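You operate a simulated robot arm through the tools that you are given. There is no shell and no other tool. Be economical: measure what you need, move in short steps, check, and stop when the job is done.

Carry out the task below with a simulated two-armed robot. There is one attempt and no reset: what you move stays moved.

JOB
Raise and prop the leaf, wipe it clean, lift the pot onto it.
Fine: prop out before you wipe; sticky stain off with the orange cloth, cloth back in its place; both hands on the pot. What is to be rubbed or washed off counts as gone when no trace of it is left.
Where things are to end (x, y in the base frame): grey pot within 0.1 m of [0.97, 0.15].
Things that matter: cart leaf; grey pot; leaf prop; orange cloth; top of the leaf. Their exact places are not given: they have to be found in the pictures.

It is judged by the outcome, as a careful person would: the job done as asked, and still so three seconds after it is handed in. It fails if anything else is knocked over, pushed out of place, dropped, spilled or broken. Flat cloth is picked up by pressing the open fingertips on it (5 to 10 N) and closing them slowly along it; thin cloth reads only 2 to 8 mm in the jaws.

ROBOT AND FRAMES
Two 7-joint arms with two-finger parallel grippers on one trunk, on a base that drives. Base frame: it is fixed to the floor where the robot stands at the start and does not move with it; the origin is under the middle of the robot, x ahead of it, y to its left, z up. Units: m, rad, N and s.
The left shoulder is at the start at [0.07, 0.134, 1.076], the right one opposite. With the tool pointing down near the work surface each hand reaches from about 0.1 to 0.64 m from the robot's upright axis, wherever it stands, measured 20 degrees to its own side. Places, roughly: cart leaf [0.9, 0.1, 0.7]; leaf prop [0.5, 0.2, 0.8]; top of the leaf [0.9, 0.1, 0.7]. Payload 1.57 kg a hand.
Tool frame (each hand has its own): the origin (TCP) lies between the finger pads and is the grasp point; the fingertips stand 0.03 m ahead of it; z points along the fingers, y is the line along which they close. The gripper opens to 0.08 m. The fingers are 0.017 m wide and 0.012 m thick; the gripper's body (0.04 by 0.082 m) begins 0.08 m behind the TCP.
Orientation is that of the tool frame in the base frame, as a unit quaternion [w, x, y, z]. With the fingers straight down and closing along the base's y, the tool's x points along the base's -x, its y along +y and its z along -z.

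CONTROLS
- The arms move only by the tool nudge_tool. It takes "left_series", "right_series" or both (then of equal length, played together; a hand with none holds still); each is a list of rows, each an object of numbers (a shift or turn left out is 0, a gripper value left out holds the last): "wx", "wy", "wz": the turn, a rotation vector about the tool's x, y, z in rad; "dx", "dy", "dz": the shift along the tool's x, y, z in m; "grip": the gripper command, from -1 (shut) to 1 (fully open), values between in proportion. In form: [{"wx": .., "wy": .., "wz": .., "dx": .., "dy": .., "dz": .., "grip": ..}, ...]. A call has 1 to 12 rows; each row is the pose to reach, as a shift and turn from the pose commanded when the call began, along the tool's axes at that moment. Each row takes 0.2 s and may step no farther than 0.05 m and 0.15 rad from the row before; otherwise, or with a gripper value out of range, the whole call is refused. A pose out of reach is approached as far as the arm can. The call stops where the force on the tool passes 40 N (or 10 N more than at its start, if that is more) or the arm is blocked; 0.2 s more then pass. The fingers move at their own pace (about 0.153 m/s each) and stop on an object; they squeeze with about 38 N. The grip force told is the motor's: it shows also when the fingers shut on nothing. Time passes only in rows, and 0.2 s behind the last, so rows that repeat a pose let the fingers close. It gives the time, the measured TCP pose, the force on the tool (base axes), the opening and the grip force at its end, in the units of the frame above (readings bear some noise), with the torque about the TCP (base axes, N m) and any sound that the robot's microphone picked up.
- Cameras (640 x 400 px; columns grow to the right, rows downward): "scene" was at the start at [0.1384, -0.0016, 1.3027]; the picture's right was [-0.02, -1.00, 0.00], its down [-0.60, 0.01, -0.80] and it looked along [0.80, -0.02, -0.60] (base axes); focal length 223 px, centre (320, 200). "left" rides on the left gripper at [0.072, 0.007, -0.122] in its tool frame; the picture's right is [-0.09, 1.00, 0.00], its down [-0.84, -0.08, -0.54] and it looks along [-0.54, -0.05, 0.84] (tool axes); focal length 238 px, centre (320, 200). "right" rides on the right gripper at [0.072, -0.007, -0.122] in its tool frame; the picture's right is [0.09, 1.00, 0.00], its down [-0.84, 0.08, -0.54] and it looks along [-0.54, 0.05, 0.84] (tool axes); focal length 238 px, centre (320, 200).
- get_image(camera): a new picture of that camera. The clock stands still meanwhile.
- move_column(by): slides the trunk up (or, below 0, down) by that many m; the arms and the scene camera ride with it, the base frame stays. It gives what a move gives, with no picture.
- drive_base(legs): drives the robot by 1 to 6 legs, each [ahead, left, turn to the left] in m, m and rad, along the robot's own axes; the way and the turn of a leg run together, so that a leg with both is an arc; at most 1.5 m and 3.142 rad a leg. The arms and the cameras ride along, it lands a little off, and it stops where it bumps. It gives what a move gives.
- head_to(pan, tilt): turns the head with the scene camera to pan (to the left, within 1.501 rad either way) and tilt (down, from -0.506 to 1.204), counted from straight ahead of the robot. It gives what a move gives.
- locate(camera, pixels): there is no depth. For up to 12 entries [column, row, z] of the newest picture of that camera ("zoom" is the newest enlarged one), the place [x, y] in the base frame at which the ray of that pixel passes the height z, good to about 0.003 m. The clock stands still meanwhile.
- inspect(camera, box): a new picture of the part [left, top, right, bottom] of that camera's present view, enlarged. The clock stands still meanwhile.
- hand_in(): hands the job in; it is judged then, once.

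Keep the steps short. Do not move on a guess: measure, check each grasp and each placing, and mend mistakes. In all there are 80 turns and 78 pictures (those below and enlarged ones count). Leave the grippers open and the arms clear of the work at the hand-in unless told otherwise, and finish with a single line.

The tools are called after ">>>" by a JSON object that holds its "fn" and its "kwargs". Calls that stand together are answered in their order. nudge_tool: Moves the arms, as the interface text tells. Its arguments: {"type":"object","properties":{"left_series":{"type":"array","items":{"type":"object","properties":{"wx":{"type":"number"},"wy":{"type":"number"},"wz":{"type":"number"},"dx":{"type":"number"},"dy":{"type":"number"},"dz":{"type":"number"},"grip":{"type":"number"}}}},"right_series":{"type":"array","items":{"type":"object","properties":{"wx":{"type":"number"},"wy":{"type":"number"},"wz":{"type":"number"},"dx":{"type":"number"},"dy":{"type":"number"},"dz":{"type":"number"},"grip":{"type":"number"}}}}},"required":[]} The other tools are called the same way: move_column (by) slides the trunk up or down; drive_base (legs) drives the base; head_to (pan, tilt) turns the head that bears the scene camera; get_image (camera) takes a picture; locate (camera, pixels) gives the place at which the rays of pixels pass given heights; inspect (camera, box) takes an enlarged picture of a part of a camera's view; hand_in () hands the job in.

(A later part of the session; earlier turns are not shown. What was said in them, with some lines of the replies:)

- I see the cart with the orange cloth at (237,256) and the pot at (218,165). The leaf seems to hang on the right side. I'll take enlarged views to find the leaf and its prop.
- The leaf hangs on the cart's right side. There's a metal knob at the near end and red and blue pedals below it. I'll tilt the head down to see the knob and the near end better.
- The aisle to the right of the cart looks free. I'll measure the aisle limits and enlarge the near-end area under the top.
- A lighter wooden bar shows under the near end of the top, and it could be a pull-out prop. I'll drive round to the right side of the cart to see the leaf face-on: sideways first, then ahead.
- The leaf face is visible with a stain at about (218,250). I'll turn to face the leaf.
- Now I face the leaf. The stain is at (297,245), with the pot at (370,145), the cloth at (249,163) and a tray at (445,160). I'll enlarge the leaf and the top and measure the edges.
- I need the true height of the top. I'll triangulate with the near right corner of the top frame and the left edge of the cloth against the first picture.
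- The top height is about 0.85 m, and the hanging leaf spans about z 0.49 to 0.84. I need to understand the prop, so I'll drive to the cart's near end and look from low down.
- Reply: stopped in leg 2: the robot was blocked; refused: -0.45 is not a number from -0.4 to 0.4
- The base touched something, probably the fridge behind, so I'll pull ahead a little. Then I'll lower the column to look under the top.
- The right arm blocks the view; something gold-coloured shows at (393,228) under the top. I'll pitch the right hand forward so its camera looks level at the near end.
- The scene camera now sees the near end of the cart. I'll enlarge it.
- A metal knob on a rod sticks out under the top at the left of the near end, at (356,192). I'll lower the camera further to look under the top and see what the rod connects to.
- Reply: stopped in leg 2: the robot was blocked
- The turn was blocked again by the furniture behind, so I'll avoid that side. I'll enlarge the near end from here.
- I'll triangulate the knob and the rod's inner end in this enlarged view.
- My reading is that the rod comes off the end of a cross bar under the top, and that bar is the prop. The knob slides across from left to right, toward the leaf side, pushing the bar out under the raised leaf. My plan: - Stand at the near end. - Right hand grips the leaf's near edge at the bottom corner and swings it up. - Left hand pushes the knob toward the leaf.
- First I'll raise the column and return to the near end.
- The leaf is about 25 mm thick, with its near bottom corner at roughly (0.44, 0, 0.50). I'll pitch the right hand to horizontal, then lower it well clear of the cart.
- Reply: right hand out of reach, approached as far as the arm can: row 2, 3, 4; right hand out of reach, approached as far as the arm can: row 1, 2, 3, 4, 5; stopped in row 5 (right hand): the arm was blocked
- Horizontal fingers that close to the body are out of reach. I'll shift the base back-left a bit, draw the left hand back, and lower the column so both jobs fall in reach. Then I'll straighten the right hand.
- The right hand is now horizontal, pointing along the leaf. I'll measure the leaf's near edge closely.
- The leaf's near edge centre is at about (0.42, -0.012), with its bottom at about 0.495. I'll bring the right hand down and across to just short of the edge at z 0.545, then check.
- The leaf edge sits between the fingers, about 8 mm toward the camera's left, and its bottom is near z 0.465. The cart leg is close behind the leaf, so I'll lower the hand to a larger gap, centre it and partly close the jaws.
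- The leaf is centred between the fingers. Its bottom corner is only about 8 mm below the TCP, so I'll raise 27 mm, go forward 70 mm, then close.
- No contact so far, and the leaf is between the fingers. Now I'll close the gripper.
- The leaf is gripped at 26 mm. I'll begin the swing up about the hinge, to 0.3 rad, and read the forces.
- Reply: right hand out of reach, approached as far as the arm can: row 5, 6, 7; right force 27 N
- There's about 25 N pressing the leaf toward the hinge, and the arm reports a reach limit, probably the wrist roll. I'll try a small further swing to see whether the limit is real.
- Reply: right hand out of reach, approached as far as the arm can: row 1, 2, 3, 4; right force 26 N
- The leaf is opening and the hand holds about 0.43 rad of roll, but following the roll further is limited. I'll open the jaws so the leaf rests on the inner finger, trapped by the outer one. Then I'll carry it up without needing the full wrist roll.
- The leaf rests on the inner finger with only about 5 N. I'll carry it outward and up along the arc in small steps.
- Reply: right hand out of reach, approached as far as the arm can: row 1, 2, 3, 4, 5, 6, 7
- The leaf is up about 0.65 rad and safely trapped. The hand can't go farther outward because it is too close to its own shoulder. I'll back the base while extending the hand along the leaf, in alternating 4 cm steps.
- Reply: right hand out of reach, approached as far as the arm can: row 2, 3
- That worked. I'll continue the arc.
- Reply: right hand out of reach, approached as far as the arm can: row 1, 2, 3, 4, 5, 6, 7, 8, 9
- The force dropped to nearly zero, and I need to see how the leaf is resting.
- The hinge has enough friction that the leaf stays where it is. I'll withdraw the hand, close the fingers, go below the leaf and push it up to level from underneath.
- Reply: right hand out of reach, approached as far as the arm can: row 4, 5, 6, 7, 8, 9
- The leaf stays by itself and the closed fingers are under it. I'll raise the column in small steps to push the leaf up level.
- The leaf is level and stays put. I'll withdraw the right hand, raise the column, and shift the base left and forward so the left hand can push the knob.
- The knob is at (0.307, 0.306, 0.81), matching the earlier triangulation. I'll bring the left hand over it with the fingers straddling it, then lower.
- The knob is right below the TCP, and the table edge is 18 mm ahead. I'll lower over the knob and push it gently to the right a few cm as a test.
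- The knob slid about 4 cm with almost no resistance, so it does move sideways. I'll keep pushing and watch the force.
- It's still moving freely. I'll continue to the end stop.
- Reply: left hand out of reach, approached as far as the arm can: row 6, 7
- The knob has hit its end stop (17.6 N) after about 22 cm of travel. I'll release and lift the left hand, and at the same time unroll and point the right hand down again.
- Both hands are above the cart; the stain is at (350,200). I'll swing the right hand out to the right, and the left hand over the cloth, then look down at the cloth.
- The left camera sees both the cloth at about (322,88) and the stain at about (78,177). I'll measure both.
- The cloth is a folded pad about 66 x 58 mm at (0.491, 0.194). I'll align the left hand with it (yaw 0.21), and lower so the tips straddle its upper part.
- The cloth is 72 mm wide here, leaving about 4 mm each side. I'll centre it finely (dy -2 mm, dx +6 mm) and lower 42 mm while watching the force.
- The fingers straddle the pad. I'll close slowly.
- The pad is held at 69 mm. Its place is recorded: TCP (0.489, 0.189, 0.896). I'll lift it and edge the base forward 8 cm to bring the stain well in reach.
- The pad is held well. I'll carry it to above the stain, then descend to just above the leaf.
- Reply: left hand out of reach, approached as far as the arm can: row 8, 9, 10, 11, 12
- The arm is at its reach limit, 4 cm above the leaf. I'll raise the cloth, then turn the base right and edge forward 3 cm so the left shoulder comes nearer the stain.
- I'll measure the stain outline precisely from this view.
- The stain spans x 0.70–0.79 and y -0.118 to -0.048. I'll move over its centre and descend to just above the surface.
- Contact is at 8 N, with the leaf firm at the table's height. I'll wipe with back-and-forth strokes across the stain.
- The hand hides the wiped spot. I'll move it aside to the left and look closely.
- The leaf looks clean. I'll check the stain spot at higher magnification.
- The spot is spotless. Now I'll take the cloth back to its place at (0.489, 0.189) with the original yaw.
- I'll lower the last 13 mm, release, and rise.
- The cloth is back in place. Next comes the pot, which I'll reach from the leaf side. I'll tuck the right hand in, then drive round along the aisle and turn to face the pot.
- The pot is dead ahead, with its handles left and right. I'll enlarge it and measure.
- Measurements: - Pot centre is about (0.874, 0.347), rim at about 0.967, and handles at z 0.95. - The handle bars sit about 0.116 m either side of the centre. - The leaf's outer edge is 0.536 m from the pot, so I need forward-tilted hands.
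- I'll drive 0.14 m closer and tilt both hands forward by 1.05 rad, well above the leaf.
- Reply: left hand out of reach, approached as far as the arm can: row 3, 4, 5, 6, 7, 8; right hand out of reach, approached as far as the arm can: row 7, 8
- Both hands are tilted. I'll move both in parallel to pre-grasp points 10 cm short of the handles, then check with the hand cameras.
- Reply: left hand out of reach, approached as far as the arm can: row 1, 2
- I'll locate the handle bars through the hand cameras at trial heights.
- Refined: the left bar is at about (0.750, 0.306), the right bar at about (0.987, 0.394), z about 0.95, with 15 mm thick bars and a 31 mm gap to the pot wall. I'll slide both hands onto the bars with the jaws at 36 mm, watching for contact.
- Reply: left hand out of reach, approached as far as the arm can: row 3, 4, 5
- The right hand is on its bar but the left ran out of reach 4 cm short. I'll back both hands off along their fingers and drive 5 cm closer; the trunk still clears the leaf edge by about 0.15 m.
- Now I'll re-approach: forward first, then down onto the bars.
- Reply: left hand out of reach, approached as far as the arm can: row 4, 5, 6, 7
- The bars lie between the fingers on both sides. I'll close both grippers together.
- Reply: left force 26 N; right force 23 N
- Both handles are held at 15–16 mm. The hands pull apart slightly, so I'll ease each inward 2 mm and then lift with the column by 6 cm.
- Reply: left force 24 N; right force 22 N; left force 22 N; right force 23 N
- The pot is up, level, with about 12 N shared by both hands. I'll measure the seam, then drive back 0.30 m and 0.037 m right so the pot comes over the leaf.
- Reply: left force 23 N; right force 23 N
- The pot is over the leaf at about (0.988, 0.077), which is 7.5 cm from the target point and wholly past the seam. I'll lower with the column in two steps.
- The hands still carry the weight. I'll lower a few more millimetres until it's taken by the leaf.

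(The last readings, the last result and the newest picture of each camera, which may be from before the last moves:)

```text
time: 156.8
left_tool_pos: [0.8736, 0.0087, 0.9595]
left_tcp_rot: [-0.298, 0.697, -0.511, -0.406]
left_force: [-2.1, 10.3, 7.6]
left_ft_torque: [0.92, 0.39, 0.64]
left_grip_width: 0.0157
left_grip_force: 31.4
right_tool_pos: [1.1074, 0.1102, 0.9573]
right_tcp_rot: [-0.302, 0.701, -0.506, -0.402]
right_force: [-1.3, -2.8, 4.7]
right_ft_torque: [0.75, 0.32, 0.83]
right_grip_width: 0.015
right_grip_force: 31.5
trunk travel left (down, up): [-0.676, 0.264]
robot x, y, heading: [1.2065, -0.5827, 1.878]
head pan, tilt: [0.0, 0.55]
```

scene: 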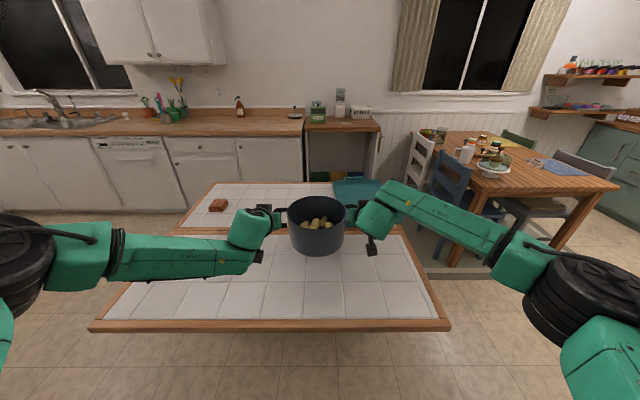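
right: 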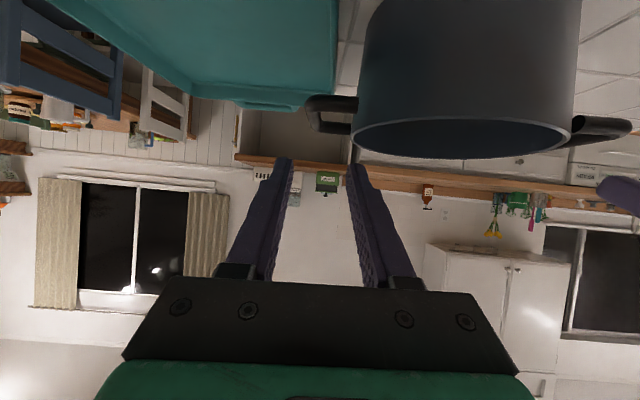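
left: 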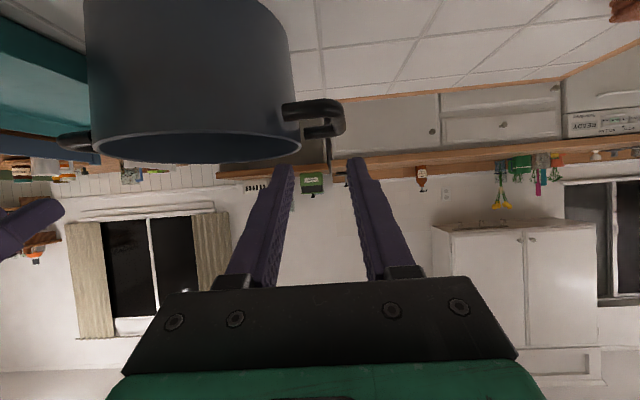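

The leaf now carries the pot. I'll open both jaws to 36 mm (no wider, the pot wall is close), then lift and back away.

>>> {"fn": "nudge_tool", "kwargs": {"left_series": [{"grip": -0.55}, {"grip": -0.3}, {"grip": -0.12}, {"grip": -0.12}], "right_series": [{"grip": -0.55}, {"grip": -0.3}, {"grip": -0.12}, {"grip": -0.12}]}}

>>> {"fn": "nudge_tool", "kwargs": {"left_series": [{"dx": -0.015}, {"dx": -0.03}, {"dx": -0.03, "dz": -0.03}, {"dx": -0.03, "dz": -0.06}, {"dx": -0.03, "dz": -0.09}, {"dx": -0.03, "dz": -0.12}, {"dx": -0.03, "dz": -0.12}], "right_series": [{"dx": -0.015}, {"dx": -0.03}, {"dx": -0.03, "dz": -0.03}, {"dx": -0.03, "dz": -0.06}, {"dx": -0.03, "dz": -0.09}, {"dx": -0.03, "dz": -0.12}, {"dx": -0.03, "dz": -0.12}]}}

>>> {"fn": "get_image", "kwargs": {"camera": "scene"}}

```text
time: 157.8
left_tool_pos: [0.8734, 0.0104, 0.9571]
left_tcp_rot: [-0.296, 0.698, -0.512, -0.404]
left_force: [-0.3, -0.5, -0.6]
left_ft_torque: [-0.01, -0.02, -0.02]
left_grip_width: 0.0351
left_grip_force: 0.0
right_tool_pos: [1.1071, 0.1095, 0.9563]
right_tcp_rot: [-0.302, 0.701, -0.507, -0.4]
right_force: [-0.1, -0.4, 1.4]
right_ft_torque: [-0.01, -0.01, 0.01]
right_grip_width: 0.0353
right_grip_force: 0.0
trunk travel left (down, up): [-0.676, 0.264]
robot x, y, heading: [1.2065, -0.583, 1.876]
head pan, tilt: [0.0, 0.55]
```

```text
time: 159.4
left_tool_pos: [0.9011, -0.073, 1.0421]
left_tcp_rot: [-0.297, 0.697, -0.513, -0.402]
left_force: [0.2, -0.2, 0.4]
left_ft_torque: [0.01, -0.01, -0.01]
left_grip_width: 0.0351
left_grip_force: 0.0
right_tool_pos: [1.1333, 0.0263, 1.044]
right_tcp_rot: [-0.301, 0.702, -0.507, -0.399]
right_force: [-0.6, 0.8, -0.8]
right_ft_torque: [-0.02, -0.01, 0.02]
right_grip_width: 0.0352
right_grip_force: 0.1
trunk travel left (down, up): [-0.676, 0.264]
robot x, y, heading: [1.202, -0.5814, 1.883]
head pan, tilt: [0.0, 0.55]
```

```text
4 pictures are left
```

scene: 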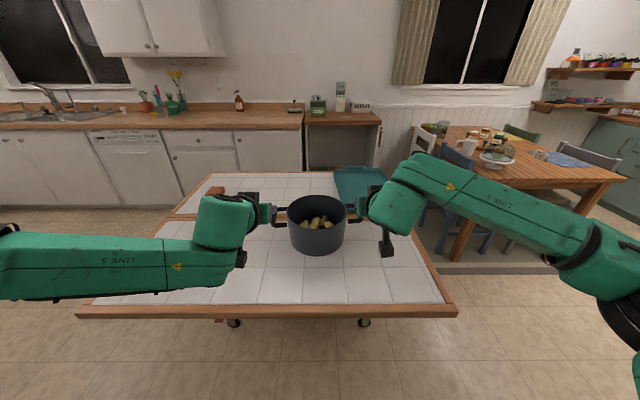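

The pot stands on the leaf. I'll check its position, open the grippers fully, move the hands up and back over clear air, and drive back a little.

>>> {"fn": "locate", "kwargs": {"camera": "scene", "pixels": [[317, 255, 0.855], [317, 209, 0.855], [317, 211, 0.855], [280, 215, 0.95], [354, 212, 0.95]]}}

>>> {"fn": "nudge_tool", "kwargs": {"left_series": [{"dz": -0.03, "grip": 1}, {"dz": -0.06}, {"dz": -0.08}], "right_series": [{"dz": -0.03, "grip": 1}, {"dz": -0.06}, {"dz": -0.08}]}}

>>> {"fn": "drive_base", "kwargs": {"legs": [[-0.12, 0, 0]]}}

>>> {"fn": "inspect", "kwargs": {"camera": "scene", "box": [60, 140, 500, 400]}}

```text
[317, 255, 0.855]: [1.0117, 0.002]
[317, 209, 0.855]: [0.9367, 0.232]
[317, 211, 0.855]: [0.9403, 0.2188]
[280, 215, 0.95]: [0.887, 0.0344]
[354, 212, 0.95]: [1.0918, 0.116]
```

```text
time: 160.2
left_tool_pos: [0.9217, -0.1421, 1.0849]
left_tcp_rot: [-0.297, 0.698, -0.511, -0.404]
left_force: [-0.3, 0.4, -0.6]
left_ft_torque: [0.0, -0.02, 0.02]
left_grip_width: 0.08
left_grip_force: 0.1
right_tool_pos: [1.1554, -0.0432, 1.0833]
right_tcp_rot: [-0.301, 0.702, -0.505, -0.401]
right_force: [0.3, -0.2, 0.1]
right_ft_torque: [-0.03, 0.02, 0.0]
right_grip_width: 0.0798
right_grip_force: 0.0
trunk travel left (down, up): [-0.676, 0.264]
robot x, y, heading: [1.2046, -0.585, 1.879]
head pan, tilt: [0.0, 0.55]
```

```text
time: 161.5
left_tool_pos: [0.9572, -0.2527, 1.0821]
left_tcp_rot: [-0.297, 0.698, -0.512, -0.404]
left_force: [0.2, 0.1, 0.6]
left_ft_torque: [0.02, -0.02, -0.01]
left_grip_width: 0.0799
left_grip_force: 0.1
right_tool_pos: [1.1899, -0.1537, 1.0809]
right_tcp_rot: [-0.302, 0.702, -0.507, -0.4]
right_force: [0.8, -0.3, -0.2]
right_ft_torque: [0.02, 0.02, 0.02]
right_grip_width: 0.0801
right_grip_force: 0.1
trunk travel left (down, up): [-0.676, 0.264]
robot x, y, heading: [1.242, -0.6941, 1.88]
head pan, tilt: [0.0, 0.55]
```

```text
1.45 times, centred on (280, 270) of scene
```

zoom: 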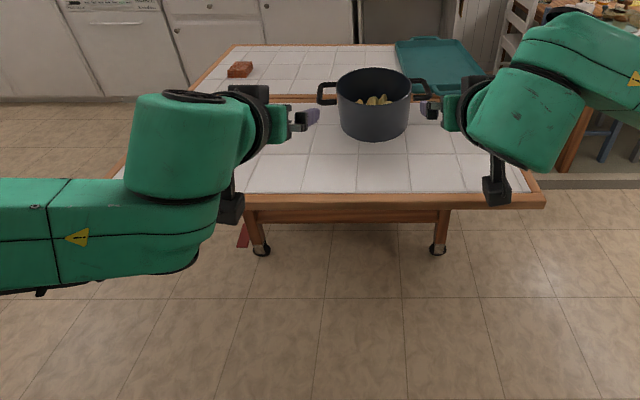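

The pot's centre is at about (0.988, 0.078), 7.4 cm from the target, and the cloth and tray are in place. For assurance I'll back off slightly and lower the camera to see that the prop is under the leaf.

>>> {"fn": "drive_base", "kwargs": {"legs": [[-0.04, 0, 0]]}}

>>> {"fn": "move_column", "kwargs": {"by": -0.4}}

>>> {"fn": "move_column", "kwargs": {"by": -0.2}}

>>> {"fn": "head_to", "kwargs": {"pan": 0.35, "tilt": 0.0}}

>>> {"fn": "get_image", "kwargs": {"camera": "scene"}}

```text
time: 162.3
left_tool_pos: [0.9579, -0.2664, 1.0836]
left_tcp_rot: [-0.297, 0.698, -0.511, -0.405]
left_force: [-0.4, 0.1, 0.6]
left_ft_torque: [0.0, 0.0, 0.01]
left_grip_width: 0.08
left_grip_force: 0.0
right_tool_pos: [1.1906, -0.1678, 1.0827]
right_tcp_rot: [-0.301, 0.702, -0.505, -0.401]
right_force: [-0.3, -0.3, -0.1]
right_ft_torque: [-0.02, 0.0, 0.02]
right_grip_width: 0.08
right_grip_force: 0.0
trunk travel left (down, up): [-0.676, 0.264]
robot x, y, heading: [1.2434, -0.708, 1.886]
head pan, tilt: [0.0, 0.55]
stopped in leg 1: the robot was blocked; the commanded pose is now the measured one
```

```text
time: 166.2
left_tool_pos: [0.957, -0.265, 0.6832]
left_tcp_rot: [-0.296, 0.699, -0.511, -0.404]
left_force: [-0.5, 0.0, 0.7]
left_ft_torque: [0.01, 0.01, 0.01]
left_grip_width: 0.0799
left_grip_force: 0.1
right_tool_pos: [1.1901, -0.165, 0.682]
right_tcp_rot: [-0.301, 0.703, -0.505, -0.4]
right_force: [-0.2, 0.2, -0.7]
right_ft_torque: [0.02, 0.01, 0.01]
right_grip_width: 0.0797
right_grip_force: 0.0
trunk travel left (down, up): [-0.276, 0.664]
robot x, y, heading: [1.245, -0.7049, 1.885]
head pan, tilt: [0.0, 0.55]
```

```text
time: 168.3
left_tool_pos: [0.9576, -0.265, 0.4834]
left_tcp_rot: [-0.296, 0.699, -0.511, -0.404]
left_force: [0.7, -0.7, -0.1]
left_ft_torque: [-0.01, -0.01, 0.04]
left_grip_width: 0.08
left_grip_force: 0.1
right_tool_pos: [1.1906, -0.1655, 0.4813]
right_tcp_rot: [-0.302, 0.702, -0.505, -0.401]
right_force: [-0.2, 0.3, 0.8]
right_ft_torque: [-0.03, 0.0, -0.03]
right_grip_width: 0.08
right_grip_force: 0.0
trunk travel left (down, up): [-0.076, 0.864]
robot x, y, heading: [1.2455, -0.7044, 1.886]
head pan, tilt: [0.0, 0.55]
```

```text
time: 169.3
left_tool_pos: [0.9582, -0.264, 0.4838]
left_tcp_rot: [-0.296, 0.698, -0.511, -0.404]
left_force: [0.7, -0.1, 0.5]
left_ft_torque: [-0.01, 0.0, -0.01]
left_grip_width: 0.0799
left_grip_force: 0.1
right_tool_pos: [1.1904, -0.1661, 0.481]
right_tcp_rot: [-0.301, 0.703, -0.505, -0.401]
right_force: [0.2, 0.5, 0.1]
right_ft_torque: [0.01, -0.02, 0.01]
right_grip_width: 0.0796
right_grip_force: 0.1
trunk travel left (down, up): [-0.076, 0.864]
robot x, y, heading: [1.2457, -0.7064, 1.881]
head pan, tilt: [0.351, 0.0]
```

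```text
2 pictures are left
```

scene: 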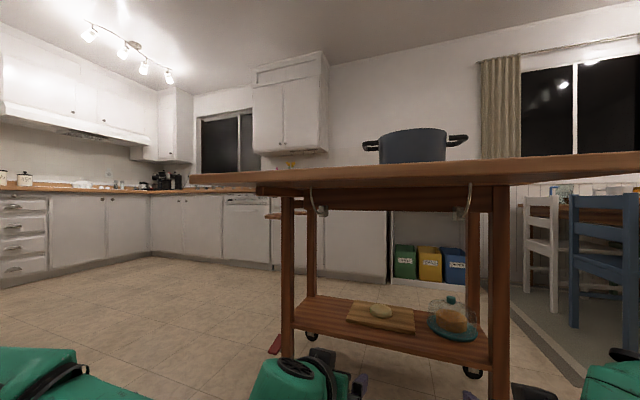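

>>> {"fn": "inspect", "kwargs": {"camera": "scene", "box": [190, 150, 350, 250]}}

```text
4.00 times, centred on (270, 200) of scene
```

zoom: 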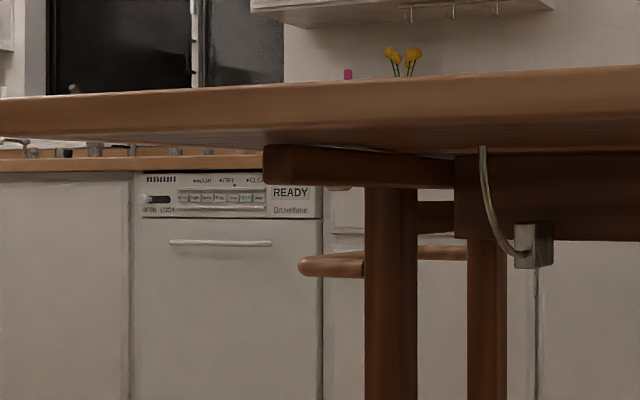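

The prop bar is out under the leaf, at (265–455, 165) in this view. The leaf is level and clean, the pot stands on it, the cloth is back, the grippers are open and the arms are clear. I'll hand the job in.

>>> {"fn": "hand_in", "kwargs": {}}

```text
The job is handed in.
```

The leaf is raised and propped, the stain is wiped off with the orange cloth and the cloth is back in its place, and the pot stands on the leaf at about (0.99, 0.08), 7 cm from the target; the job is handed in.
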